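You operate a simulated robot arm through the tools that you are given. There is no shell and no other tool. Be economical: measure what you need, move in short steps, check, and stop when the job is done.

The job below is to be done with a simulated robot arm. You get a single attempt, and the scene is never put back.

JOB
Find the streaked sheet on the light table and put it in the hold drawer.
Fine: light on to look, off at the end; shut the drawer; the other sheets stay.
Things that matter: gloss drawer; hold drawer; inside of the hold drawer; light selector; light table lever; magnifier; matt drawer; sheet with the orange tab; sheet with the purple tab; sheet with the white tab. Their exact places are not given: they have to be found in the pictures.

It is judged by the outcome, as a careful person would: the job done as asked, and still so three seconds after it is handed in. It fails if anything else is knocked over, pushed out of place, dropped, spilled or broken. Flat cloth is picked up by pressing the open fingertips on it (5 to 10 N) and closing them slowly along it; thin cloth reads only 2 to 8 mm in the jaws.

ROBOT AND FRAMES
A 7-joint arm with a two-finger parallel gripper on a trunk, on a base that drives. Base frame: it is fixed to the floor where the robot stands at the start and does not move with it; the origin is under the middle of the robot, x ahead of it, y to its left, z up. Lengths are in mm, angles in degrees, forces in N, time in s.
With the tool pointing down near the work surface it reaches from about 500 to 940 mm from the robot's upright axis, wherever it stands. Its first joint turns from -166.0 to 166.0 degrees. Places, roughly: gloss drawer [700, 200, 700]; hold drawer [700, -100, 600]; inside of the hold drawer [700, -100, 600]; light selector [700, 200, 900]; light table lever [600, 200, 900]; magnifier [900, 100, 1000]; matt drawer [700, -100, 700]; sheet with the orange tab (8x6x3 cm) [700, 0, 900]; sheet with the purple tab (8x6x3 cm) [700, 100, 900]; sheet with the white tab (8x6x3 cm) [700, -200, 900]. Payload 3.91 kg.
The TCP is the grasp point between the finger pads, 30 mm short of the fingertips. In the tool frame z runs along the fingers and y along their closing line. The gripper opens to 110 mm. The fingers are 20 mm wide and 10 mm thick; the gripper's body (48 by 112 mm) begins 55 mm behind the TCP.
Orientation is that of the tool frame in the base frame, as [roll, pitch, yaw] about the fixed x, y, z axes, in that order (R = Rz(yaw) Ry(pitch) Rx(roll)). With the fingers straight down and closing along the base's y, the tool's x points along the base's -x, its y along +y and its z along -z.

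CONTROLS
- The arm moves only by the tool apply_moves. Its argument "increments" is a list of rows, each a list of 3 entries, a list of its own where there are three numbers: the shift along the tool's x, y, z in mm, then the turn, a rotation vector about the tool's x, y, z in degrees, then the gripper command, from -1 (fully open) to 1 (shut), values between in proportion. In form: [[[x, y, z], [ax, ay, az], jaw], ...]. A call has 1 to 12 rows; each row shifts and turns the commanded pose from where the row before left it, along the tool's axes as they then stand. Rows are played at 5 a second. More than 50 mm and 8.6 degrees between two rows, or a gripper value outside its range, and nothing of the call is played. Where a pose cannot be reached the arm comes as near as it can. A force on the tool above 40 N (or 10 N above the force at the start of the call, whichever is more), or a blocked arm, ends the call early, and 0.2 s more pass. The fingers move at their own pace (about 72 mm/s each) and stop on an object; they squeeze with about 37 N. The grip force told is the motor's: it shows also when the fingers shut on nothing. Time passes only in rows, and 0.2 s behind the last, so rows that do not move let the fingers close. It gives the time, the measured TCP pose, the force on the tool (base axes), the opening and the grip force at its end, in the units of the frame above (readings bear some noise), with the torque about the TCP (base axes, N m) and any sound that the robot's microphone picked up, and new pictures: "views" is both (left out), scene, wrist or none.
- Cameras (640 x 400 px; columns grow to the right, rows downward): "scene" is now at [240.8, 10.2, 1372.3]; the picture's right is [0.29, -0.96, 0.00], its down [-0.73, -0.22, -0.65] and it looks along [0.62, 0.19, -0.76] (base axes); focal length 214 px, centre (320, 200). "wrist" rides on the gripper at [72, 17, -103] in the tool frame; the picture's right is [-0.23, 0.97, 0.00], its down [-0.76, -0.18, -0.62] and it looks along [-0.61, -0.14, 0.78] (tool axes); focal length 222 px, centre (320, 200).
- move_column(by): slides the trunk up (or, below 0, down) by that many mm; the arm and the scene camera ride with it, the base frame stays. It gives what a move gives, with no picture.
- steer(legs): drives the robot by 1 to 6 legs, each [ahead, left, turn to the left] in mm, mm and degrees, along the robot's own axes; the way and the turn of a leg run together, so that a leg with both is an arc; at most 1500 mm and 180 degrees a leg. The arm and the cameras ride along, it lands a little off, and it stops where it bumps. It gives what a move gives, and a new picture of the scene camera.
- aim_head(pan, tilt): turns the head with the scene camera to pan (to the left, within 86 degrees either way) and tilt (down, from -29 to 69), counted from straight ahead of the robot. It gives what a move gives, and a new picture of the scene camera.
- probe_pixels(camera, pixels): there is no depth. For up to 12 entries [column, row, z] of the newest picture of that camera ("zoom" is the newest enlarged one), the place [x, y] in the base frame at which the ray of that pixel passes the height z, good to about 2 mm, but the place of the scene camera against the robot may be out by one fixed shift of up to 18 mm in any direction. The clock stands still meanwhile.
- inspect(camera, box): a new picture of the part [left, top, right, bottom] of that camera's present view, enlarged. The clock stands still meanwhile.
- finish_job(): hands the job in; it is judged then, once.

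Work in short steps. Measure before you move; look again where a grasp or a placing could have gone wrong, and mend it. You have 80 turns and 260 pictures in all, those below and enlarged ones among them. Open the gripper and draw the arm clear of the work before you hand the job in, unless the task says otherwise; then end with one line.

The tools are called by a JSON object that holds its "fn" and its "kwargs". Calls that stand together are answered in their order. apply_moves: Moves the arm, as the interface text tells. Its arguments: {"type":"object","properties":{"increments":{"type":"array"},"views":{"type":"string","enum":["both","scene","wrist","none"]}},"required":["increments"]} The other tools are called the same way: move_column (by) slides the trunk up or down; steer (legs) drives the base; aim_head (pan, tilt) turns the head that bears the scene camera; probe_pixels (camera, pixels) gives the place at which the rays of pixels pass given heights; inspect (camera, box) takes an enlarged picture of a part of a camera's view; finish_job () hands the job in.

At the start:

```text
time: 0.0
tcp_pos: [509.5, 41.5, 1197.0]
tcp_rot: [180.0, 0.0, -180.0]
force: [0.1, 0.4, -0.4]
moment: [0.0, 0.01, 0.0]
finger_gap: 110.3
finger_force: 0.1
trunk travel left (down, up): [-575.0, 107.0]
robot x, y, heading: [-1.6, -0.7, 0.1]
head pan, tilt: [17.0, 49.6]
```

scene: 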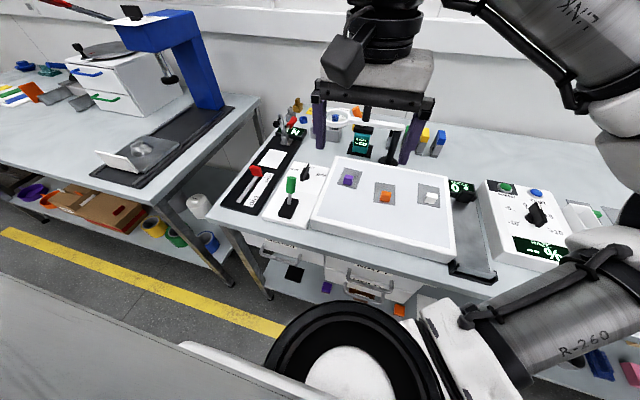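
wrist: 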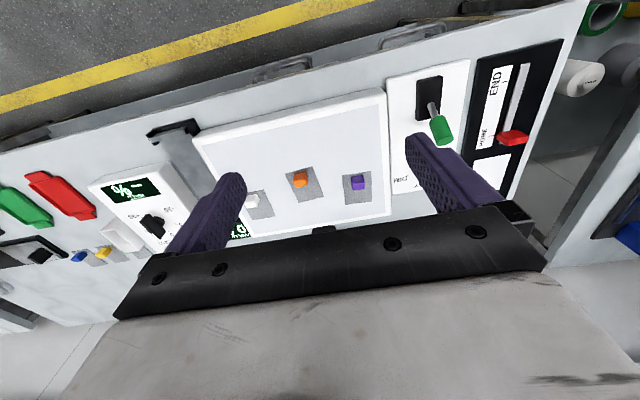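

The light table with three tabbed sheets is around (385,195) in the scene picture, with the green lever near (290,190). I enlarge the views to read labels.

{"fn": "inspect", "kwargs": {"camera": "scene", "box": [210, 100, 470, 262]}}

{"fn": "inspect", "kwargs": {"camera": "wrist", "box": [190, 40, 590, 290]}}

{"fn": "inspect", "kwargs": {"camera": "scene", "box": [230, 220, 430, 345]}}

```text
2.46 times, centred on (340, 181) of scene
```

zoom: 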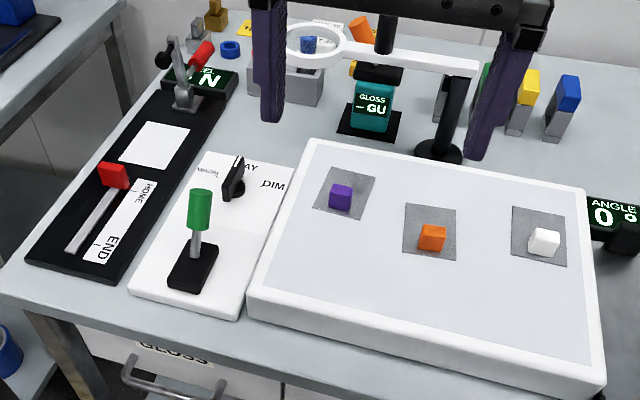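

```text
1.60 times, centred on (390, 165) of wrist
```

zoom: 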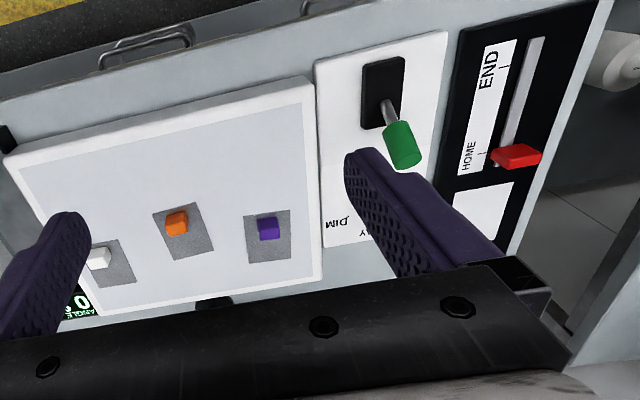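

```text
3.20 times, centred on (330, 282) of scene
```

zoom: 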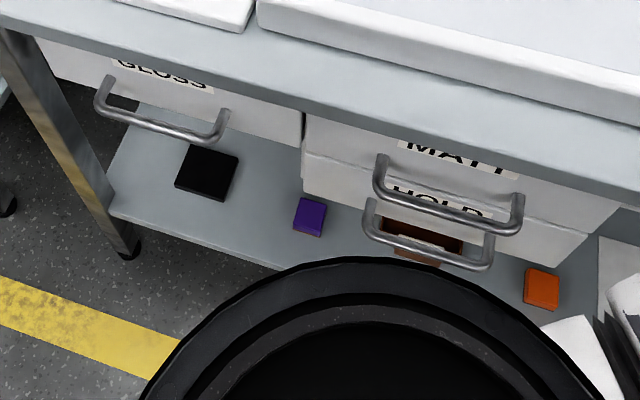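

I locate the items on the table by probing at assumed heights (in the full-frame scene and wrist pictures, to cross-check the height).

{"fn": "probe_pixels", "kwargs": {"camera": "scene", "pixels": [[348, 181, 900], [385, 197, 900], [432, 199, 900], [291, 184, 900], [286, 212, 880], [304, 175, 900], [348, 181, 860], [385, 197, 860], [432, 199, 860]]}}

{"fn": "probe_pixels", "kwargs": {"camera": "wrist", "pixels": [[358, 183, 900], [299, 180, 900], [251, 200, 900], [358, 183, 860], [299, 180, 860], [251, 200, 860], [442, 129, 900], [425, 92, 880]]}}

```text
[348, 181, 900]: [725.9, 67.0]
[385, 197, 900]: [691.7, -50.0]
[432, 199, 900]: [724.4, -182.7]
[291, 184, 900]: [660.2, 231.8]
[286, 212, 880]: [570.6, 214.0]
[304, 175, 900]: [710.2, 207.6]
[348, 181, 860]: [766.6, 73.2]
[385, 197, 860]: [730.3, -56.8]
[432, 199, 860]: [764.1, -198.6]
```

```text
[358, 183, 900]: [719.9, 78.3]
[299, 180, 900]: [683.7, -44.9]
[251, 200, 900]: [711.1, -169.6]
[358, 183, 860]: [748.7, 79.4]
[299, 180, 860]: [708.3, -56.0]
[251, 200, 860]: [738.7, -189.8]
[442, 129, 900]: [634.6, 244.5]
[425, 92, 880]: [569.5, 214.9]
```

Tabs are near z≈900: purple (722,78), orange (685,-45), white (713,-170), with the lever base near (570,215). I swing the gripper left to look at the lever and selector from closer.

{"fn": "apply_moves", "kwargs": {"increments": [[[10, 45, 20], [0, 0, 0], -1], [[10, 45, 20], [0, 0, 0], -1], [[10, 45, 20], [0, 0, 0], -1], [[0, 15, 0], [0, 0, 0], -1], [[0, 0, 0], [0, 0, 0], -1]]}}

{"fn": "inspect", "kwargs": {"camera": "wrist", "box": [200, 20, 480, 195]}}

{"fn": "inspect", "kwargs": {"camera": "scene", "box": [210, 120, 350, 208]}}

```text
refused: row 1 steps farther than a row can; nothing moved
```

```text
2.29 times, centred on (340, 108) of wrist
```

zoom: 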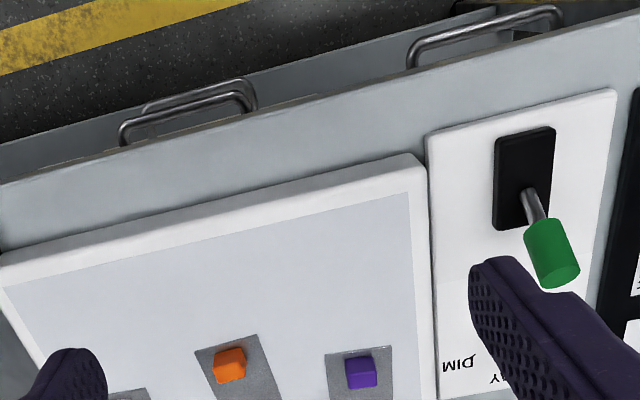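

```text
4.55 times, centred on (280, 164) of scene
```

zoom: 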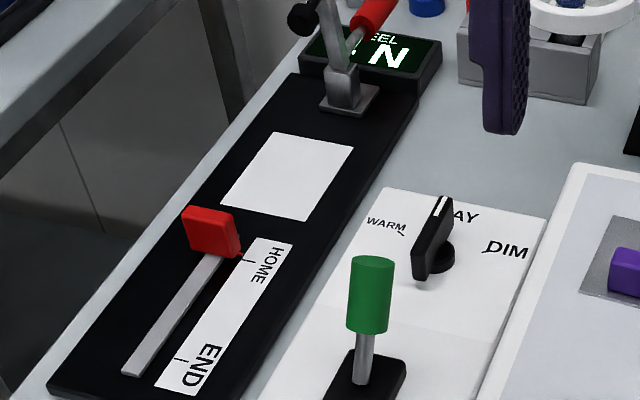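

Selector reads DAY with WARM and DIM on either side. Triangulating, the lever's green knob is near (613,223,944) above a base at (570,215), so it leans away from me and should be pulled toward me. I move over and look closer, in smaller rows.

{"fn": "apply_moves", "kwargs": {"increments": [[[0, 40, 20], [0, 0, 0], -1], [[0, 40, 20], [0, 0, 0], -1], [[0, 40, 20], [0, 0, 0], -1], [[0, 40, 0], [0, 0, 0], 1], [[0, 0, 0], [0, 0, 0], 1], [[0, 0, 0], [0, 0, 0], 1], [[0, 0, 0], [0, 0, 0], 1]]}}

{"fn": "inspect", "kwargs": {"camera": "wrist", "box": [160, 20, 480, 220]}}

```text
time: 1.6
tcp_pos: [510.2, 202.9, 1137.6]
tcp_rot: [180.0, -0.1, 180.0]
force: [-0.2, 1.0, 0.9]
moment: [-0.02, -0.01, 0.02]
finger_gap: 0.3
finger_force: 31.7
trunk travel left (down, up): [-575.0, 107.0]
robot x, y, heading: [-0.5, 1.5, 0.1]
head pan, tilt: [17.0, 49.6]
```

scene: 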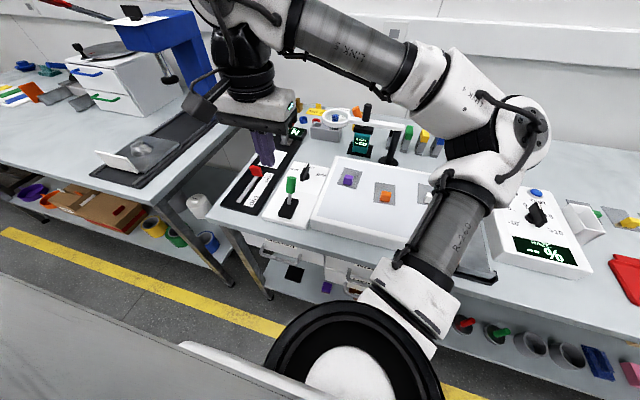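
wrist: 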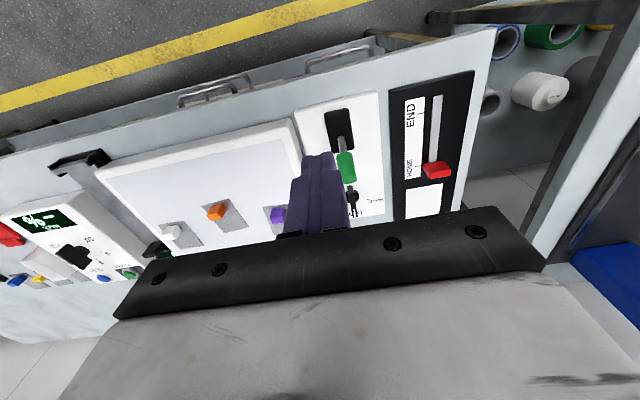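

```text
2.00 times, centred on (320, 120) of wrist
```

zoom: 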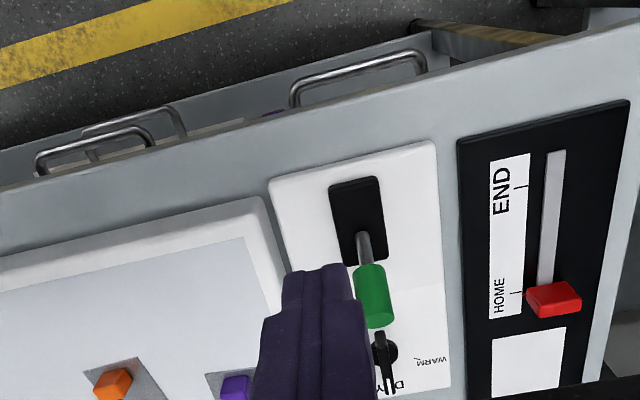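

I probe the knob, base and selector in this wrist picture to refine their places.

{"fn": "probe_pixels", "kwargs": {"camera": "wrist", "pixels": [[347, 167, 944], [347, 179, 960], [338, 131, 890], [341, 145, 890], [352, 195, 900], [298, 180, 944], [278, 213, 900], [172, 232, 900], [216, 211, 900]]}}

{"fn": "inspect", "kwargs": {"camera": "scene", "box": [210, 120, 350, 208]}}

```text
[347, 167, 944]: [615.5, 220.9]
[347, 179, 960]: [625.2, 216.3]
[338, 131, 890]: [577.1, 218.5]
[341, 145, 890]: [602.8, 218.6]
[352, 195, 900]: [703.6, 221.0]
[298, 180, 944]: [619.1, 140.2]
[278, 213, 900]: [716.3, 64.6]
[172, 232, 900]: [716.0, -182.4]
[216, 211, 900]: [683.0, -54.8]
```

```text
4.55 times, centred on (280, 164) of scene
```

zoom: 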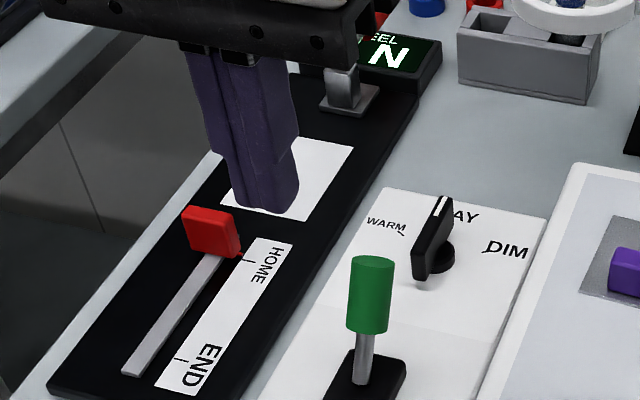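

The knob centre is at about (613,221,944), and the tabs come out near z≈920. I go beyond the lever to x≈655, y≈221 with closed fingers, then descend to tip height about 935.

{"fn": "apply_moves", "kwargs": {"increments": [[[-45, 6, 0], [0, 0, 0], 1], [[-50, 6, 0], [0, 0, 0], 1], [[-50, 6, 0], [0, 0, 0], 1], [[0, 0, 40], [0, 0, 0], 1], [[0, 0, 40], [0, 0, 0], 1], [[0, 0, 40], [0, 0, 0], 1], [[0, 0, 20], [0, 0, 0], 1], [[0, 0, 0], [0, 0, 0], 1]]}}

{"fn": "inspect", "kwargs": {"camera": "scene", "box": [210, 120, 350, 208]}}

```text
refused: row 2 steps farther than a row can; nothing moved
```

```text
4.55 times, centred on (280, 164) of scene
```

zoom: 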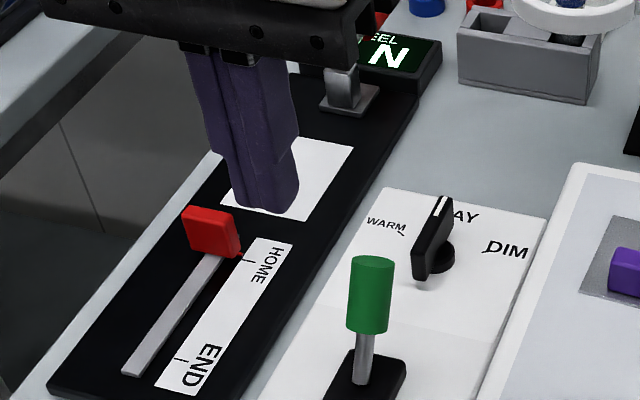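

Row 2 was just over the 50 mm step limit, so I repeat the move with smaller steps.

{"fn": "apply_moves", "kwargs": {"increments": [[[-40, 6, 0], [0, 0, 0], 1], [[-40, 6, 0], [0, 0, 0], 1], [[-40, 6, 0], [0, 0, 0], 1], [[-25, 0, 0], [0, 0, 0], 1], [[0, 0, 40], [0, 0, 0], 1], [[0, 0, 40], [0, 0, 0], 1], [[0, 0, 40], [0, 0, 0], 1], [[0, 0, 20], [0, 0, 0], 1], [[0, 0, 0], [0, 0, 0], 1]]}}

{"fn": "inspect", "kwargs": {"camera": "wrist", "box": [160, 20, 480, 220]}}

```text
time: 3.6
tcp_pos: [653.2, 217.1, 998.2]
tcp_rot: [-180.0, 0.0, -180.0]
force: [0.2, -0.7, 0.4]
moment: [-0.02, -0.01, 0.02]
finger_gap: 0.0
finger_force: 36.8
trunk travel left (down, up): [-575.0, 107.0]
robot x, y, heading: [0.4, -3.5, 0.0]
head pan, tilt: [17.0, 49.6]
```

scene: 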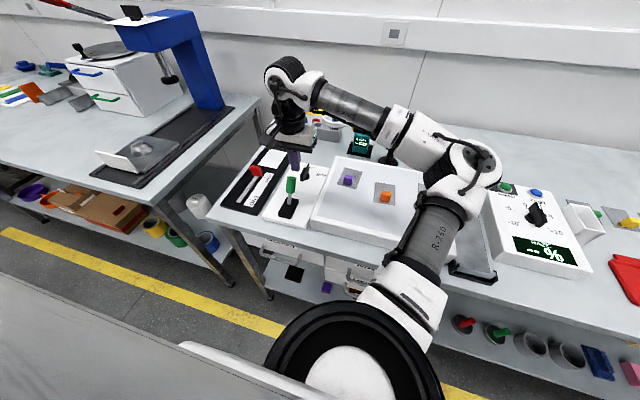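
wrist: 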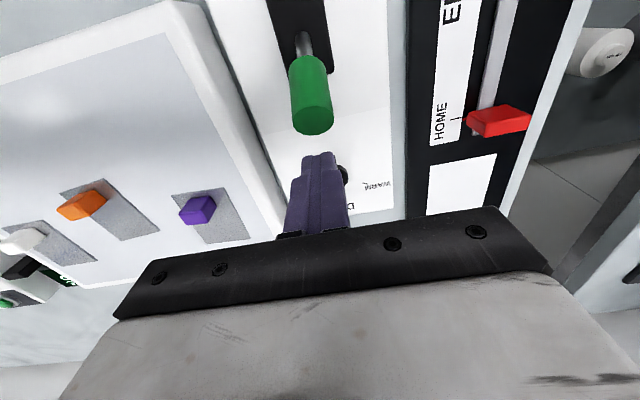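

```text
2.00 times, centred on (320, 120) of wrist
```

zoom: 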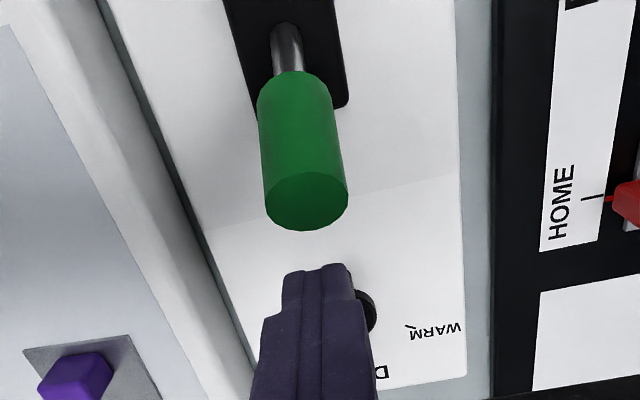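

The fingertips are just behind the knob (wrist (318,160) vs knob end (311,115)) and clear. I descend 28 mm and pull toward me gradually.

{"fn": "apply_moves", "kwargs": {"increments": [[[0, 0, 14], [0, 0, 0], 1], [[0, 0, 14], [0, 0, 0], 1], [[12, 0, 0], [0, 0, 0], 1], [[12, 0, 0], [0, 0, 0], 1], [[12, 0, 0], [0, 0, 0], 1], [[12, 0, 0], [0, 0, 0], 1], [[12, 0, 0], [0, 0, 0], 1], [[12, 0, 0], [0, 0, 0], 1], [[0, 0, 0], [0, 0, 0], 1]]}}

{"fn": "inspect", "kwargs": {"camera": "scene", "box": [210, 120, 350, 208]}}

```text
time: 4.9
tcp_pos: [617.5, 216.5, 973.3]
tcp_rot: [179.6, 0.6, 179.7]
force: [6.1, -3.3, 19.5]
moment: [0.01, 0.23, 0.03]
finger_gap: 0.0
finger_force: 36.7
trunk travel left (down, up): [-575.0, 107.0]
robot x, y, heading: [0.4, -1.2, -0.2]
head pan, tilt: [17.0, 49.6]
stopped in row 6: the force on the tool passed its limit at 45 N (the readings are from after the stop); the commanded pose is now the measured one
```

scene: 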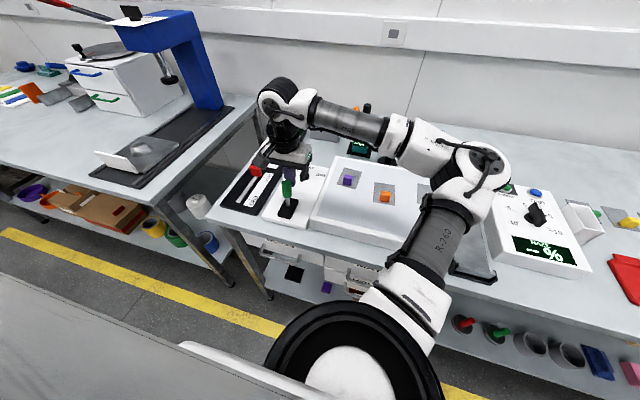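
wrist: 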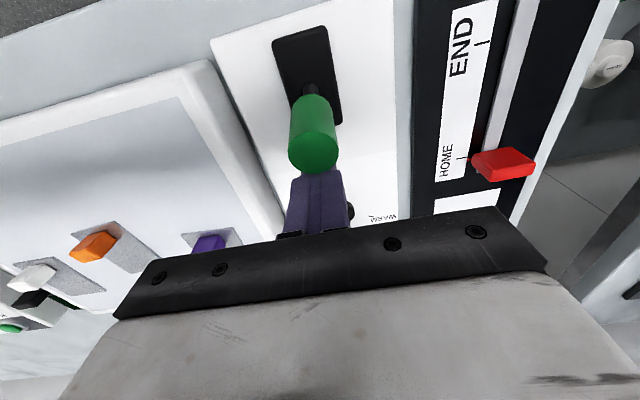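

```text
4.55 times, centred on (280, 164) of scene
```

zoom: 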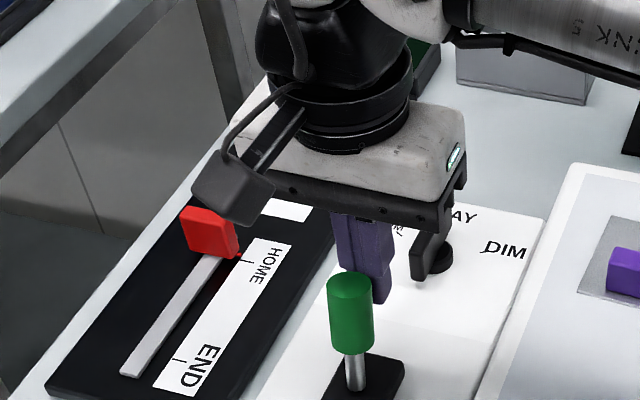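

The lever has come partway (knob now nearly upright at scene zoom (350,310)) but the pull jammed with an upward force. I continue along the arc, rising slightly then flattening.

{"fn": "apply_moves", "kwargs": {"increments": [[[0, 0, -8], [0, 0, 0], 1], [[6, 0, -3], [0, 0, 0], 1], [[6, 0, -2], [0, 0, 0], 1], [[6, 0, -2], [0, 0, 0], 1], [[6, 0, -1], [0, 0, 0], 1], [[6, 0, 0], [0, 0, 0], 1], [[6, 0, 0], [0, 0, 0], 1], [[6, 0, 1], [0, 0, 0], 1], [[6, 0, 1], [0, 0, 0], 1], [[0, 0, 0], [0, 0, 0], 1]]}}

{"fn": "inspect", "kwargs": {"camera": "scene", "box": [210, 120, 350, 208]}}

```text
time: 7.1
tcp_pos: [568.9, 220.9, 984.6]
tcp_rot: [179.8, 0.4, 179.8]
force: [0.0, 0.2, 0.1]
moment: [0.0, 0.0, 0.01]
finger_gap: 0.2
finger_force: 36.3
trunk travel left (down, up): [-575.0, 107.0]
robot x, y, heading: [1.6, -5.3, -0.3]
head pan, tilt: [17.0, 49.6]
```

scene: 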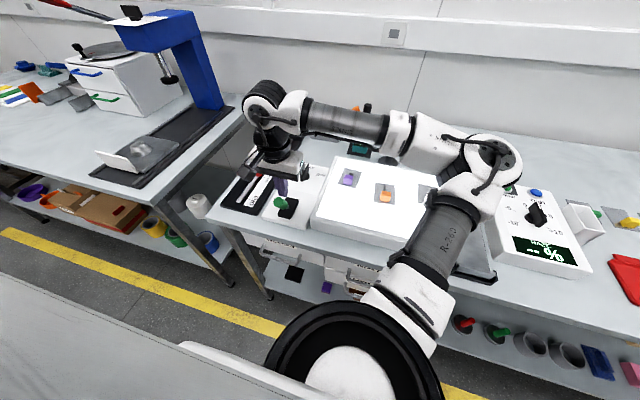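
wrist: 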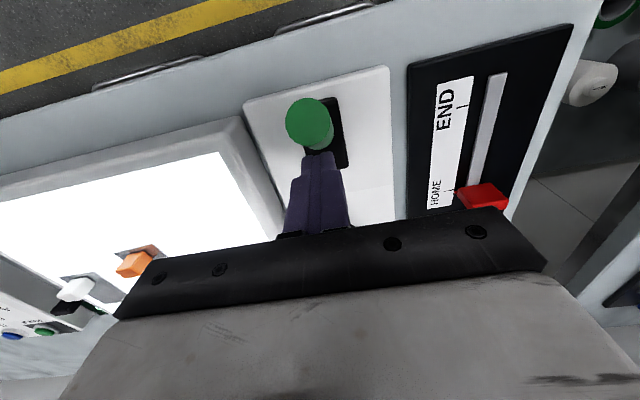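

```text
4.55 times, centred on (280, 164) of scene
```

zoom: 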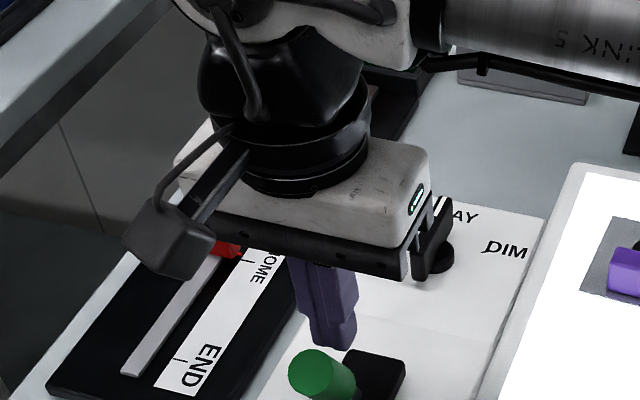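

The table is lit now and the lever is thrown. I lift up and swing over to view the three sheets from above.

{"fn": "apply_moves", "kwargs": {"increments": [[[-10, 0, -20], [0, 0, 0], 1], [[0, 0, -40], [0, 0, 0], 1], [[0, 0, -40], [0, 0, 0], 1], [[5, -45, 0], [0, 0, 0], -1], [[5, -45, 0], [0, 0, 0], -1], [[5, -45, 0], [0, 0, 0], -1], [[5, -45, 0], [0, 0, 0], -1], [[0, -45, 0], [0, 0, 0], -1], [[0, -35, 0], [0, 0, 0], -1], [[0, 0, 0], [0, 0, 0], -1]]}}

{"fn": "inspect", "kwargs": {"camera": "wrist", "box": [160, 60, 480, 260]}}

{"fn": "inspect", "kwargs": {"camera": "scene", "box": [310, 140, 470, 240]}}

```text
time: 9.3
tcp_pos: [559.6, -43.8, 1082.8]
tcp_rot: [179.8, 0.4, 179.8]
force: [0.6, -0.3, 0.2]
moment: [0.02, -0.02, -0.03]
finger_gap: 110.0
finger_force: 0.0
trunk travel left (down, up): [-575.0, 107.0]
robot x, y, heading: [-4.5, -1.0, -0.1]
head pan, tilt: [17.0, 49.6]
```

scene: 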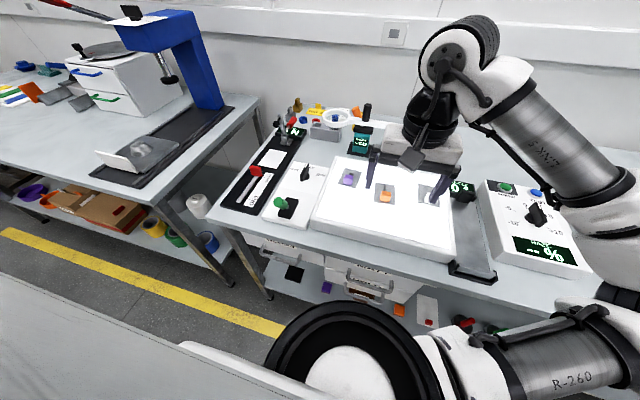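
wrist: 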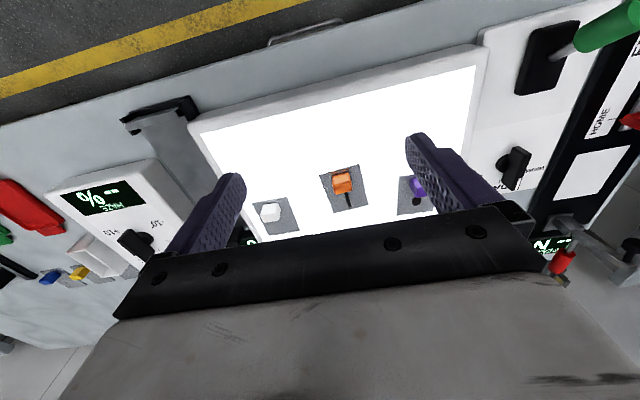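

```text
2.00 times, centred on (320, 160) of wrist
```

zoom: 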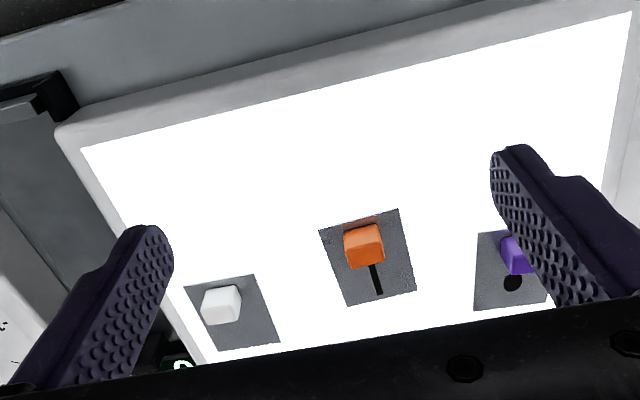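

```text
4.00 times, centred on (390, 190) of scene
```

zoom: 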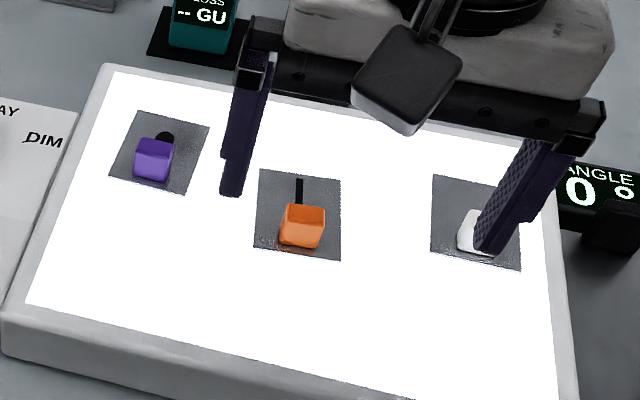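

Lit, the orange-tab sheet shows a dark streak, the purple one a round spot and the white one appears clear. Before handling it, I back off to see the drawers.

{"fn": "steer", "kwargs": {"legs": [[-400, 0, 0]]}}

{"fn": "aim_head", "kwargs": {"pan": -5, "tilt": 45}}

{"fn": "inspect", "kwargs": {"camera": "scene", "box": [200, 120, 440, 270]}}

```text
time: 11.8
tcp_pos: [160.2, -41.3, 1083.4]
tcp_rot: [179.7, 0.4, -179.9]
force: [0.3, -0.7, -0.5]
moment: [-0.01, -0.05, 0.01]
finger_gap: 110.1
finger_force: 0.0
trunk travel left (down, up): [-575.0, 107.0]
robot x, y, heading: [-400.4, -2.0, 0.1]
head pan, tilt: [17.0, 49.6]
```

scene: 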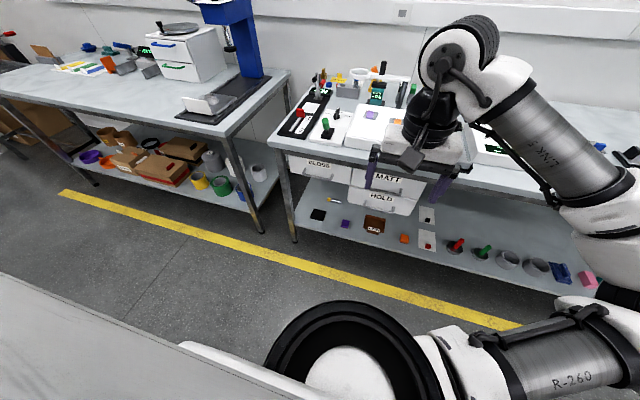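

```text
time: 12.7
tcp_pos: [160.5, -39.6, 1082.9]
tcp_rot: [179.8, 0.4, -179.9]
force: [-0.4, 0.5, -0.3]
moment: [0.01, -0.03, 0.01]
finger_gap: 110.1
finger_force: 0.1
trunk travel left (down, up): [-575.0, 107.0]
robot x, y, heading: [-397.5, -0.7, 0.3]
head pan, tilt: [-5.0, 45.0]
```

scene: 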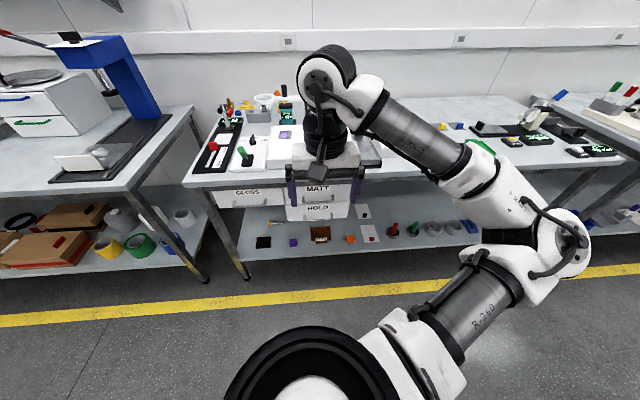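

```text
2.67 times, centred on (320, 195) of scene
```

zoom: 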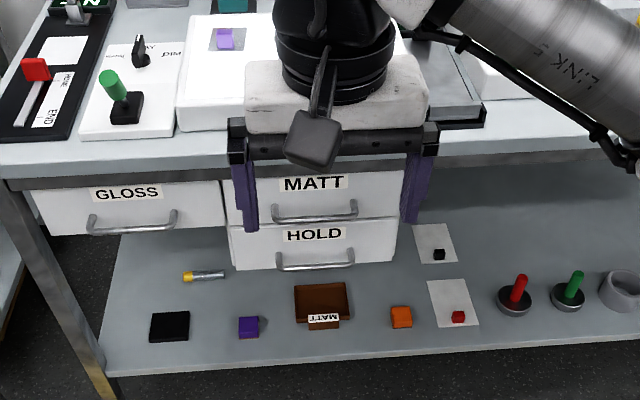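

The HOLD handle shows at scene full-frame about (318,217), with the MATT handle above at (318,200). I probe these pixels at candidate heights.

{"fn": "probe_pixels", "kwargs": {"camera": "zoom", "pixels": [[315, 265, 600], [315, 265, 640], [315, 265, 680], [315, 218, 680], [315, 218, 720], [315, 170, 850], [315, 130, 870], [315, 358, 300], [80, 120, 880], [280, 268, 640], [352, 263, 640]]}}

{"fn": "inspect", "kwargs": {"camera": "wrist", "box": [160, 40, 480, 240]}}

```text
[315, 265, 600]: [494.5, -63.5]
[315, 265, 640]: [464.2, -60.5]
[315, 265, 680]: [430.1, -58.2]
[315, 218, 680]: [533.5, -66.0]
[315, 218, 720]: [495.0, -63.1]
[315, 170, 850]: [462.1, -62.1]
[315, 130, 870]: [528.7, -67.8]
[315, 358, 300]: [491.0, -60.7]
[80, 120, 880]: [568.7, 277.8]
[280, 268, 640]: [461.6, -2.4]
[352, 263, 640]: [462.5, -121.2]
```

```text
2.00 times, centred on (320, 140) of wrist
```

zoom: 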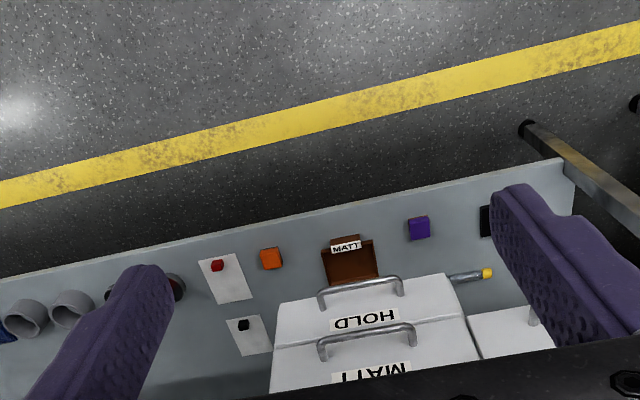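

The wrist view sees the drawers too: HOLD handle bar at zoom (360,287), MATT bar at (368,335). I probe both to triangulate.

{"fn": "probe_pixels", "kwargs": {"camera": "zoom", "pixels": [[360, 286, 600], [360, 286, 640], [322, 295, 620], [400, 280, 620], [367, 333, 680], [367, 333, 720], [367, 333, 760], [350, 250, 300], [275, 345, 700]]}}

```text
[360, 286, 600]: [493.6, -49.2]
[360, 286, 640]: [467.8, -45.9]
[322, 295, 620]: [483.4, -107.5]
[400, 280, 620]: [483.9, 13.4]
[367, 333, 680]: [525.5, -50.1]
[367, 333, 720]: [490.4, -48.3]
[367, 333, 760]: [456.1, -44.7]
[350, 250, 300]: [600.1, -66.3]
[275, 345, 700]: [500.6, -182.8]
```

Both views are too alike for good height estimates, so I lower the trunk by 350 for a second vantage.

{"fn": "move_column", "kwargs": {"by": -350}}

{"fn": "inspect", "kwargs": {"camera": "wrist", "box": [160, 60, 480, 260]}}

{"fn": "inspect", "kwargs": {"camera": "scene", "box": [200, 60, 440, 210]}}

```text
time: 16.1
tcp_pos: [160.0, -40.2, 733.9]
tcp_rot: [179.7, 0.3, -180.0]
force: [-0.2, 0.2, 0.4]
moment: [-0.02, -0.03, -0.01]
finger_gap: 110.2
finger_force: 0.1
trunk travel left (down, up): [-225.0, 457.0]
robot x, y, heading: [-397.5, -1.9, 0.4]
head pan, tilt: [-5.0, 45.0]
```

```text
2.00 times, centred on (320, 160) of wrist
```

zoom: 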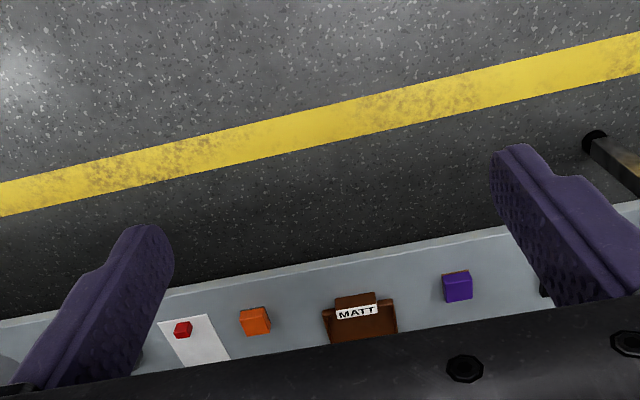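

```text
2.67 times, centred on (320, 135) of scene
```

zoom: 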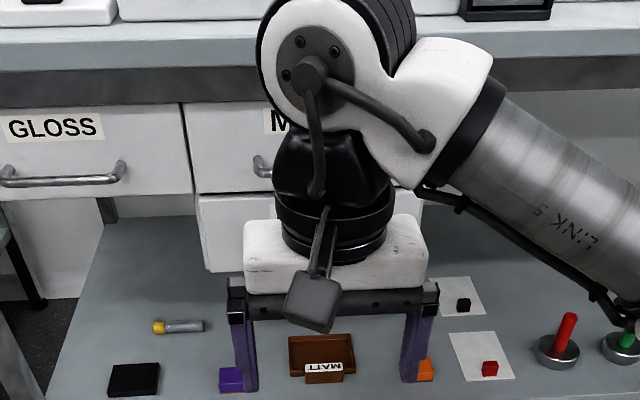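

The arm hides the HOLD handle. I pitch the gripper to point forward (tool z to +x), which is the pose I want for the handle anyway.

{"fn": "apply_moves", "kwargs": {"increments": [[[0, 0, 0], [0, -8.2, 0], -1], [[0, 0, 0], [0, -8.2, 0], -1], [[0, 0, 0], [0, -8.2, 0], -1], [[0, 0, 0], [0, -8.2, 0], -1], [[0, 0, 0], [0, -8.2, 0], -1], [[0, 0, 0], [0, -8.2, 0], -1], [[0, 0, 0], [0, -8.2, 0], -1], [[0, 0, 0], [0, -8.2, 0], -1], [[0, 0, 0], [0, -8.2, 0], -1], [[0, 0, 0], [0, -8.2, 0], -1], [[0, 0, 0], [0, -8, 0], -1], [[0, 0, 0], [0, 0, 0], -1]]}}

```text
time: 18.7
tcp_pos: [280.1, -75.2, 831.3]
tcp_rot: [23.9, 89.6, 24.0]
force: [0.4, -0.8, -0.2]
moment: [0.05, 0.02, -0.02]
finger_gap: 110.2
finger_force: 0.0
out of reach, approached as far as the arm can: row 5, 6, 7, 8, 9, 10, 11
trunk travel left (down, up): [-225.0, 457.0]
robot x, y, heading: [-399.0, -1.4, 0.6]
head pan, tilt: [-5.0, 45.0]
```

scene: 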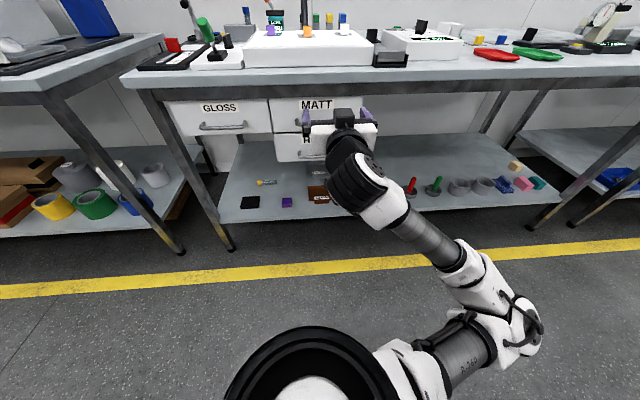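
wrist: 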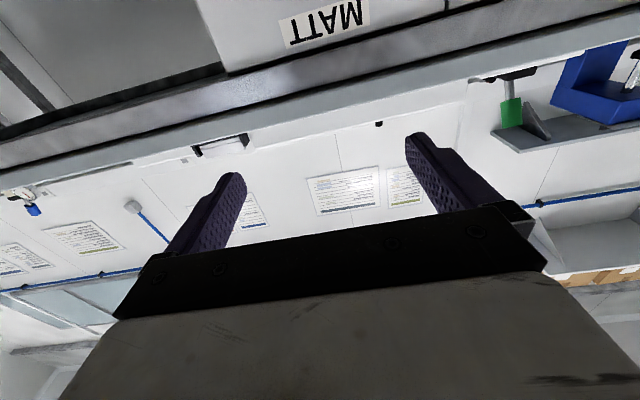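

The gripper is now horizontal at (280,-75,831). I roll it 90° about its own axis so the fingers close vertically.

{"fn": "apply_moves", "kwargs": {"increments": [[[0, 0, 0], [0, 0, 8.2], -1], [[0, 0, 0], [0, 0, 8.2], -1], [[0, 0, 0], [0, 0, 8.2], -1], [[0, 0, 0], [0, 0, 8.2], -1], [[0, 0, 0], [0, 0, 8.2], -1], [[0, 0, 0], [0, 0, 8.2], -1], [[0, 0, 0], [0, 0, 8.2], -1], [[0, 0, 0], [0, 0, 8.2], -1], [[0, 0, 0], [0, 0, 8.2], -1], [[0, 0, 0], [0, 0, 8.2], -1], [[0, 0, 0], [0, 0, 8], -1], [[0, 0, 0], [0, 0, 0], -1]]}}

{"fn": "inspect", "kwargs": {"camera": "scene", "box": [160, 70, 400, 220]}}

```text
time: 21.3
tcp_pos: [280.3, -76.7, 830.8]
tcp_rot: [89.6, -0.3, 90.0]
force: [0.9, 0.1, 0.0]
moment: [0.01, 0.04, 0.01]
finger_gap: 110.0
finger_force: 0.0
trunk travel left (down, up): [-225.0, 457.0]
robot x, y, heading: [-401.9, 1.3, 0.3]
head pan, tilt: [-5.0, 45.0]
```

scene: 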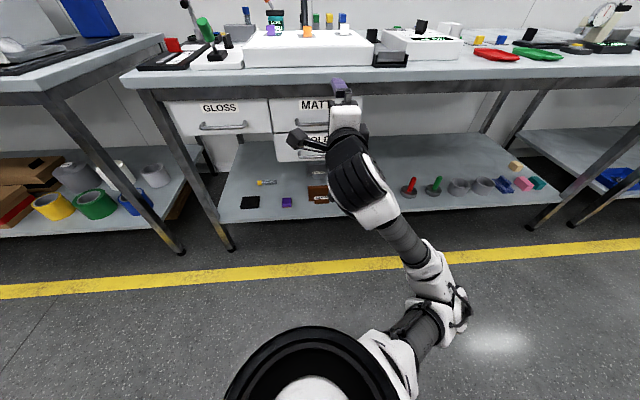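
wrist: 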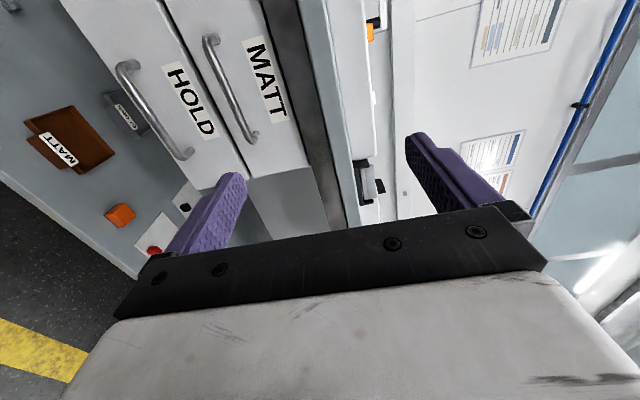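

```text
2.67 times, centred on (280, 145) of scene
```

zoom: 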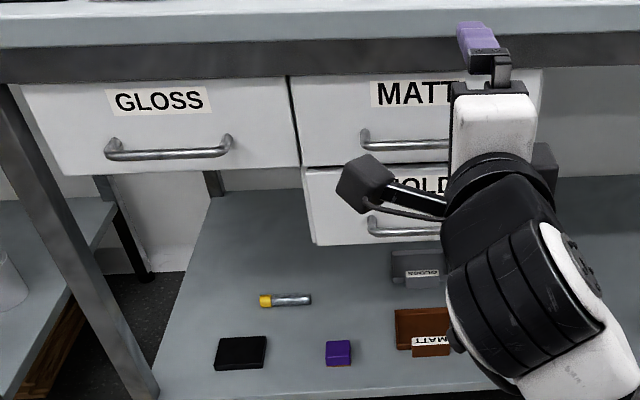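

Now the wrist view shows the handles clearly: HOLD bar from (122,65) to (186,156), MATT bar from (207,40) to (252,140). I probe these against the scene view's left ends.

{"fn": "probe_pixels", "kwargs": {"camera": "wrist", "pixels": [[122, 66, 560], [122, 66, 600], [122, 66, 640], [184, 156, 560], [184, 156, 600], [184, 156, 640], [206, 40, 680], [206, 40, 720], [250, 140, 680], [250, 140, 720]]}}

{"fn": "probe_pixels", "kwargs": {"camera": "zoom", "pixels": [[373, 229, 560], [373, 229, 600], [373, 229, 640], [366, 145, 680], [366, 145, 720], [106, 155, 680], [106, 155, 720], [315, 244, 560], [315, 244, 600], [305, 168, 640]]}}

```text
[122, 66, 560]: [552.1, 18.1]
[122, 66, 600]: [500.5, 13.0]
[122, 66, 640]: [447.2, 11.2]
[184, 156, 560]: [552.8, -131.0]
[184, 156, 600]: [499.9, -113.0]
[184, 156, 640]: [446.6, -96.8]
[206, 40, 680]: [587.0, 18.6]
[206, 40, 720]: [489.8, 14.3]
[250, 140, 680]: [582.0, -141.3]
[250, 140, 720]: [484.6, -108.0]
```

```text
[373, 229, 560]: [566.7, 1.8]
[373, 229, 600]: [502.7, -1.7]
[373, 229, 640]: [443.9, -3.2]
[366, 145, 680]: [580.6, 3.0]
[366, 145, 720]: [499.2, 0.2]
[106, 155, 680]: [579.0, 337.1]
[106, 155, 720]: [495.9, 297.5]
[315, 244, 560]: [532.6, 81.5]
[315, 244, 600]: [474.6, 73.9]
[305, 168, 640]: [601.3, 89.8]
```

Widths agree at 121 mm for HOLD z≈610, MATT z≈720, both bars at x≈487, y from -108 to 13. I lower the trunk to bring the gripper to that height.

{"fn": "move_column", "kwargs": {"by": -215}}

{"fn": "apply_moves", "kwargs": {"increments": [[[15, -4, 20], [0, 0, 0], -0.1], [[15, 0, 20], [0, 0, 0], -0.1], [[0, 0, 20], [0, 0, 0], -0.1], [[0, 0, 20], [0, 0, 0], -0.1], [[0, 0, 20], [0, 0, 0], -0.1], [[0, 0, 0], [0, 0, 0], -0.1]]}}

```text
time: 22.8
tcp_pos: [261.5, -38.1, 773.2]
tcp_rot: [83.2, 12.1, 89.9]
force: [-0.5, -0.1, 0.2]
moment: [-0.02, 0.01, -0.01]
finger_gap: 110.0
finger_force: 0.0
trunk travel left (down, up): [-98.0, 584.0]
robot x, y, heading: [-398.1, 0.3, 0.3]
head pan, tilt: [-5.0, 45.0]
stopped: the arm was blocked; the commanded pose is now the measured one
```

```text
time: 24.2
tcp_pos: [367.9, -10.0, 758.1]
tcp_rot: [84.1, 11.0, 90.2]
force: [0.1, 0.3, -1.3]
moment: [0.02, -0.01, 0.0]
finger_gap: 60.3
finger_force: 0.2
trunk travel left (down, up): [-98.0, 584.0]
robot x, y, heading: [-398.6, 0.0, 0.5]
head pan, tilt: [-5.0, 45.0]
```

scene: 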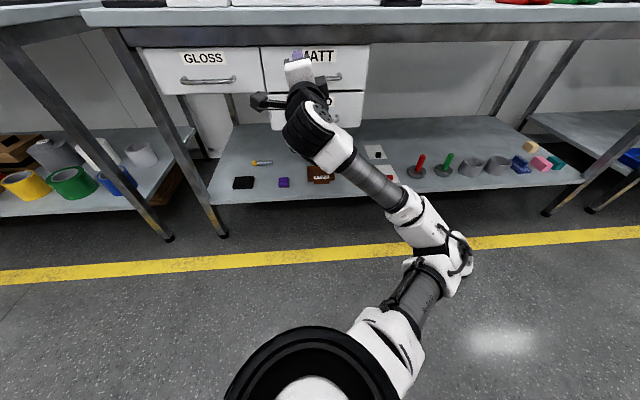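
wrist: 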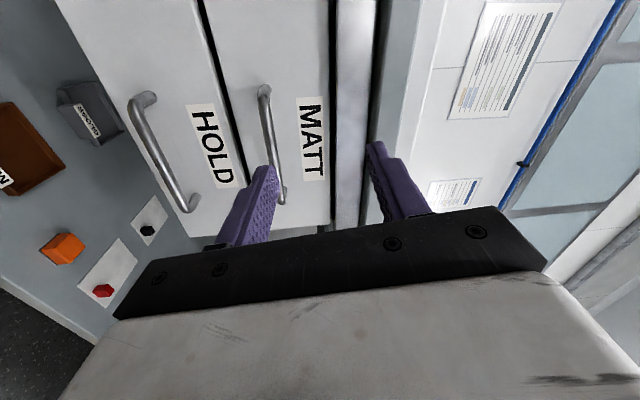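

The trunk stopped early because the low elbow was blocked, tilting the tool about 11°. I raise the trunk a bit, straighten the tool, and use the arm itself to go down.

{"fn": "move_column", "kwargs": {"by": 80}}

{"fn": "apply_moves", "kwargs": {"increments": [[[0, 0, 0], [3, 0, 5.5], -0.1], [[0, 0, 0], [3, 0, 5.5], -0.1], [[-10, -40, 0], [0, 0, 0], -0.1], [[-10, -40, 0], [0, 0, 0], -0.1], [[-10, -40, 0], [0, 0, 0], -0.1], [[-7, -40, 0], [0, 0, 0], -0.1], [[0, 0, 0], [0, 0, 0], -0.1]]}}

```text
time: 25.4
tcp_pos: [367.6, -10.1, 839.1]
tcp_rot: [84.2, 11.0, 90.0]
force: [-0.7, 0.1, -0.8]
moment: [0.0, -0.01, 0.03]
finger_gap: 60.6
finger_force: 0.0
trunk travel left (down, up): [-178.0, 504.0]
robot x, y, heading: [-400.6, -0.1, 0.2]
head pan, tilt: [-5.0, 45.0]
```

```text
time: 27.0
tcp_pos: [366.7, -36.7, 738.1]
tcp_rot: [90.3, 0.1, 90.8]
force: [0.5, 1.0, -0.2]
moment: [0.04, 0.0, -0.02]
finger_gap: 60.6
finger_force: 0.1
out of reach, approached as far as the arm can: row 5, 6
trunk travel left (down, up): [-178.0, 504.0]
robot x, y, heading: [-399.5, -2.3, 0.3]
head pan, tilt: [-5.0, 45.0]
```

scene: 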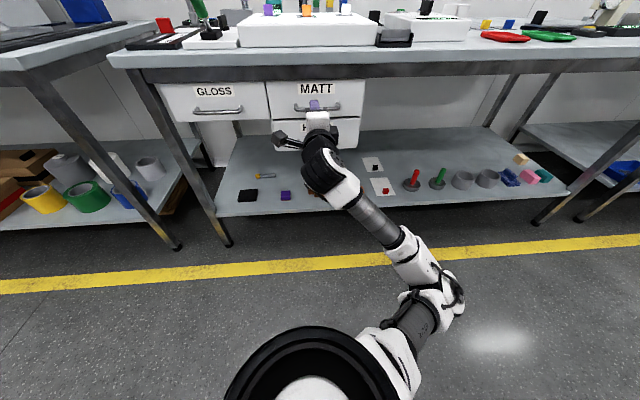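
wrist: 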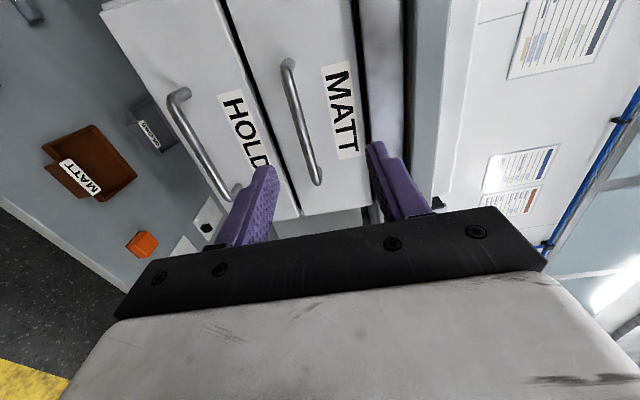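

At this closeness the horizontal pose can't go lower than z≈738. I back the base 110 mm and extend the arm further, then lower it.

{"fn": "steer", "kwargs": {"legs": [[-110, 0, 0]]}}

{"fn": "apply_moves", "kwargs": {"increments": [[[0, 0, 30], [0, 0, 0], -0.1], [[0, 0, 30], [0, 0, 0], -0.1], [[0, 0, 30], [0, 0, 0], -0.1], [[0, 0, 30], [0, 0, 0], -0.1], [[0, -40, 0], [0, 0, 0], -0.1], [[0, -40, 0], [0, 0, 0], -0.1], [[0, -40, 0], [0, 0, 0], -0.1], [[0, 0, 0], [0, 0, 0], -0.1]]}}

```text
time: 28.2
tcp_pos: [256.4, -36.9, 738.5]
tcp_rot: [90.3, 0.1, 90.7]
force: [0.1, -0.3, -0.2]
moment: [-0.02, 0.03, -0.01]
finger_gap: 60.7
finger_force: 0.1
trunk travel left (down, up): [-178.0, 504.0]
robot x, y, heading: [-511.9, -1.7, 0.3]
head pan, tilt: [-5.0, 45.0]
```

scene: 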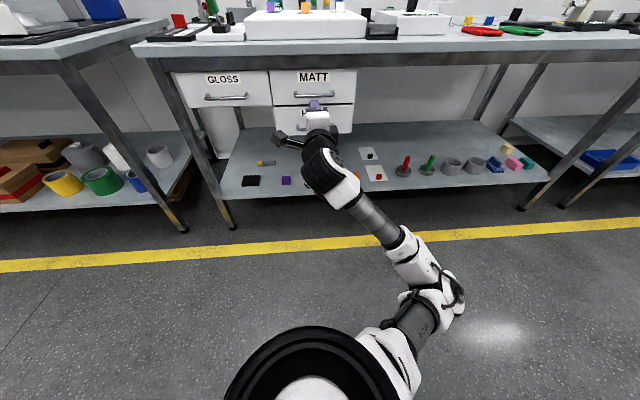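

```text
time: 30.0
tcp_pos: [275.8, -37.4, 738.6]
tcp_rot: [90.4, 0.0, 90.7]
force: [0.0, 0.2, -0.1]
moment: [0.01, 0.02, 0.03]
finger_gap: 60.6
finger_force: 0.0
out of reach, approached as far as the arm can: row 1, 2, 3, 4, 5, 6, 7
trunk travel left (down, up): [-178.0, 504.0]
robot x, y, heading: [-510.8, 0.9, 0.4]
head pan, tilt: [-5.0, 45.0]
```

scene: 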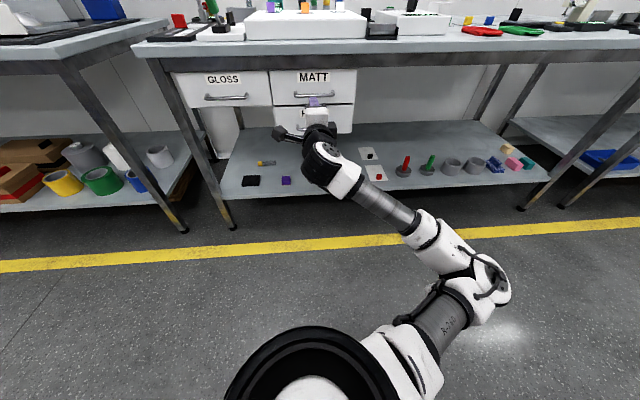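
wrist: 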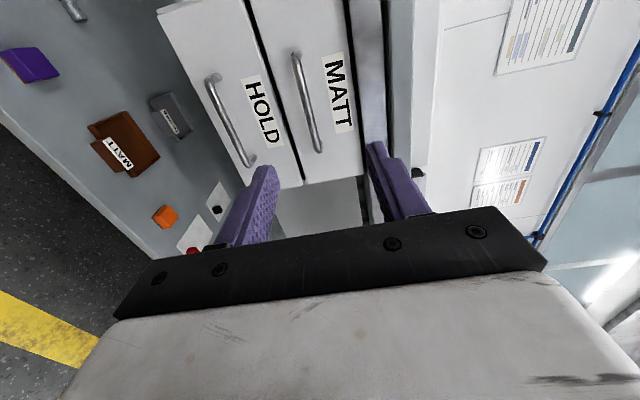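

The horizontal pose hits a wrist limit, so I raise the trunk 100 mm and tilt the fingers about 35° downward, still closing in the vertical plane, which reaches lower.

{"fn": "move_column", "kwargs": {"by": 100}}

{"fn": "apply_moves", "kwargs": {"increments": [[[0, 0, 0], [7, 0, 0], 0.2], [[0, 0, 0], [7, 0, 0], 0.2], [[0, 0, 0], [7, 0, 0], 0.2], [[0, 0, 0], [7, 0, 0], 0.2], [[0, 0, 0], [7, 0, 0], 0.2], [[0, 0, 0], [0, 0, 0], 0.2]]}}

```text
time: 31.3
tcp_pos: [276.5, -36.0, 838.1]
tcp_rot: [90.5, 0.1, 90.7]
force: [0.0, 0.1, 1.8]
moment: [0.0, -0.01, 0.0]
finger_gap: 60.7
finger_force: 0.0
trunk travel left (down, up): [-278.0, 404.0]
robot x, y, heading: [-510.0, -1.1, 0.5]
head pan, tilt: [-5.0, 45.0]
```

```text
time: 32.7
tcp_pos: [277.0, -37.1, 837.5]
tcp_rot: [125.5, 0.1, 90.7]
force: [0.7, -0.4, 0.0]
moment: [-0.02, 0.01, 0.04]
finger_gap: 44.0
finger_force: 0.0
trunk travel left (down, up): [-278.0, 404.0]
robot x, y, heading: [-511.1, 2.1, 0.5]
head pan, tilt: [-5.0, 45.0]
```

scene: 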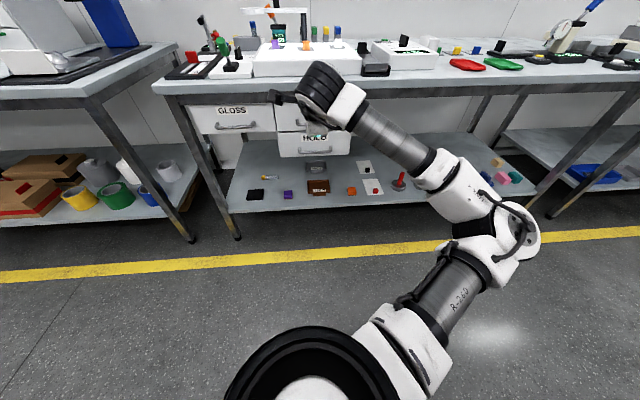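
wrist: 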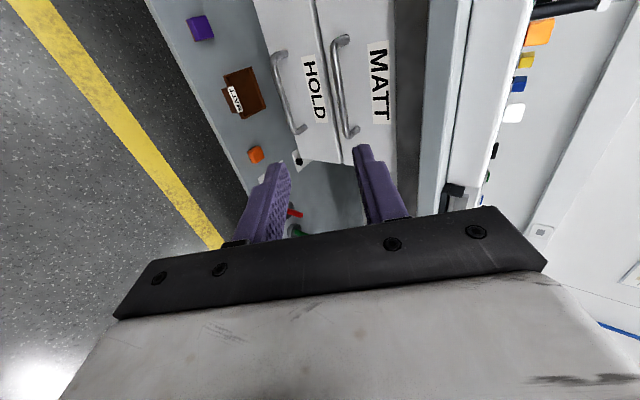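

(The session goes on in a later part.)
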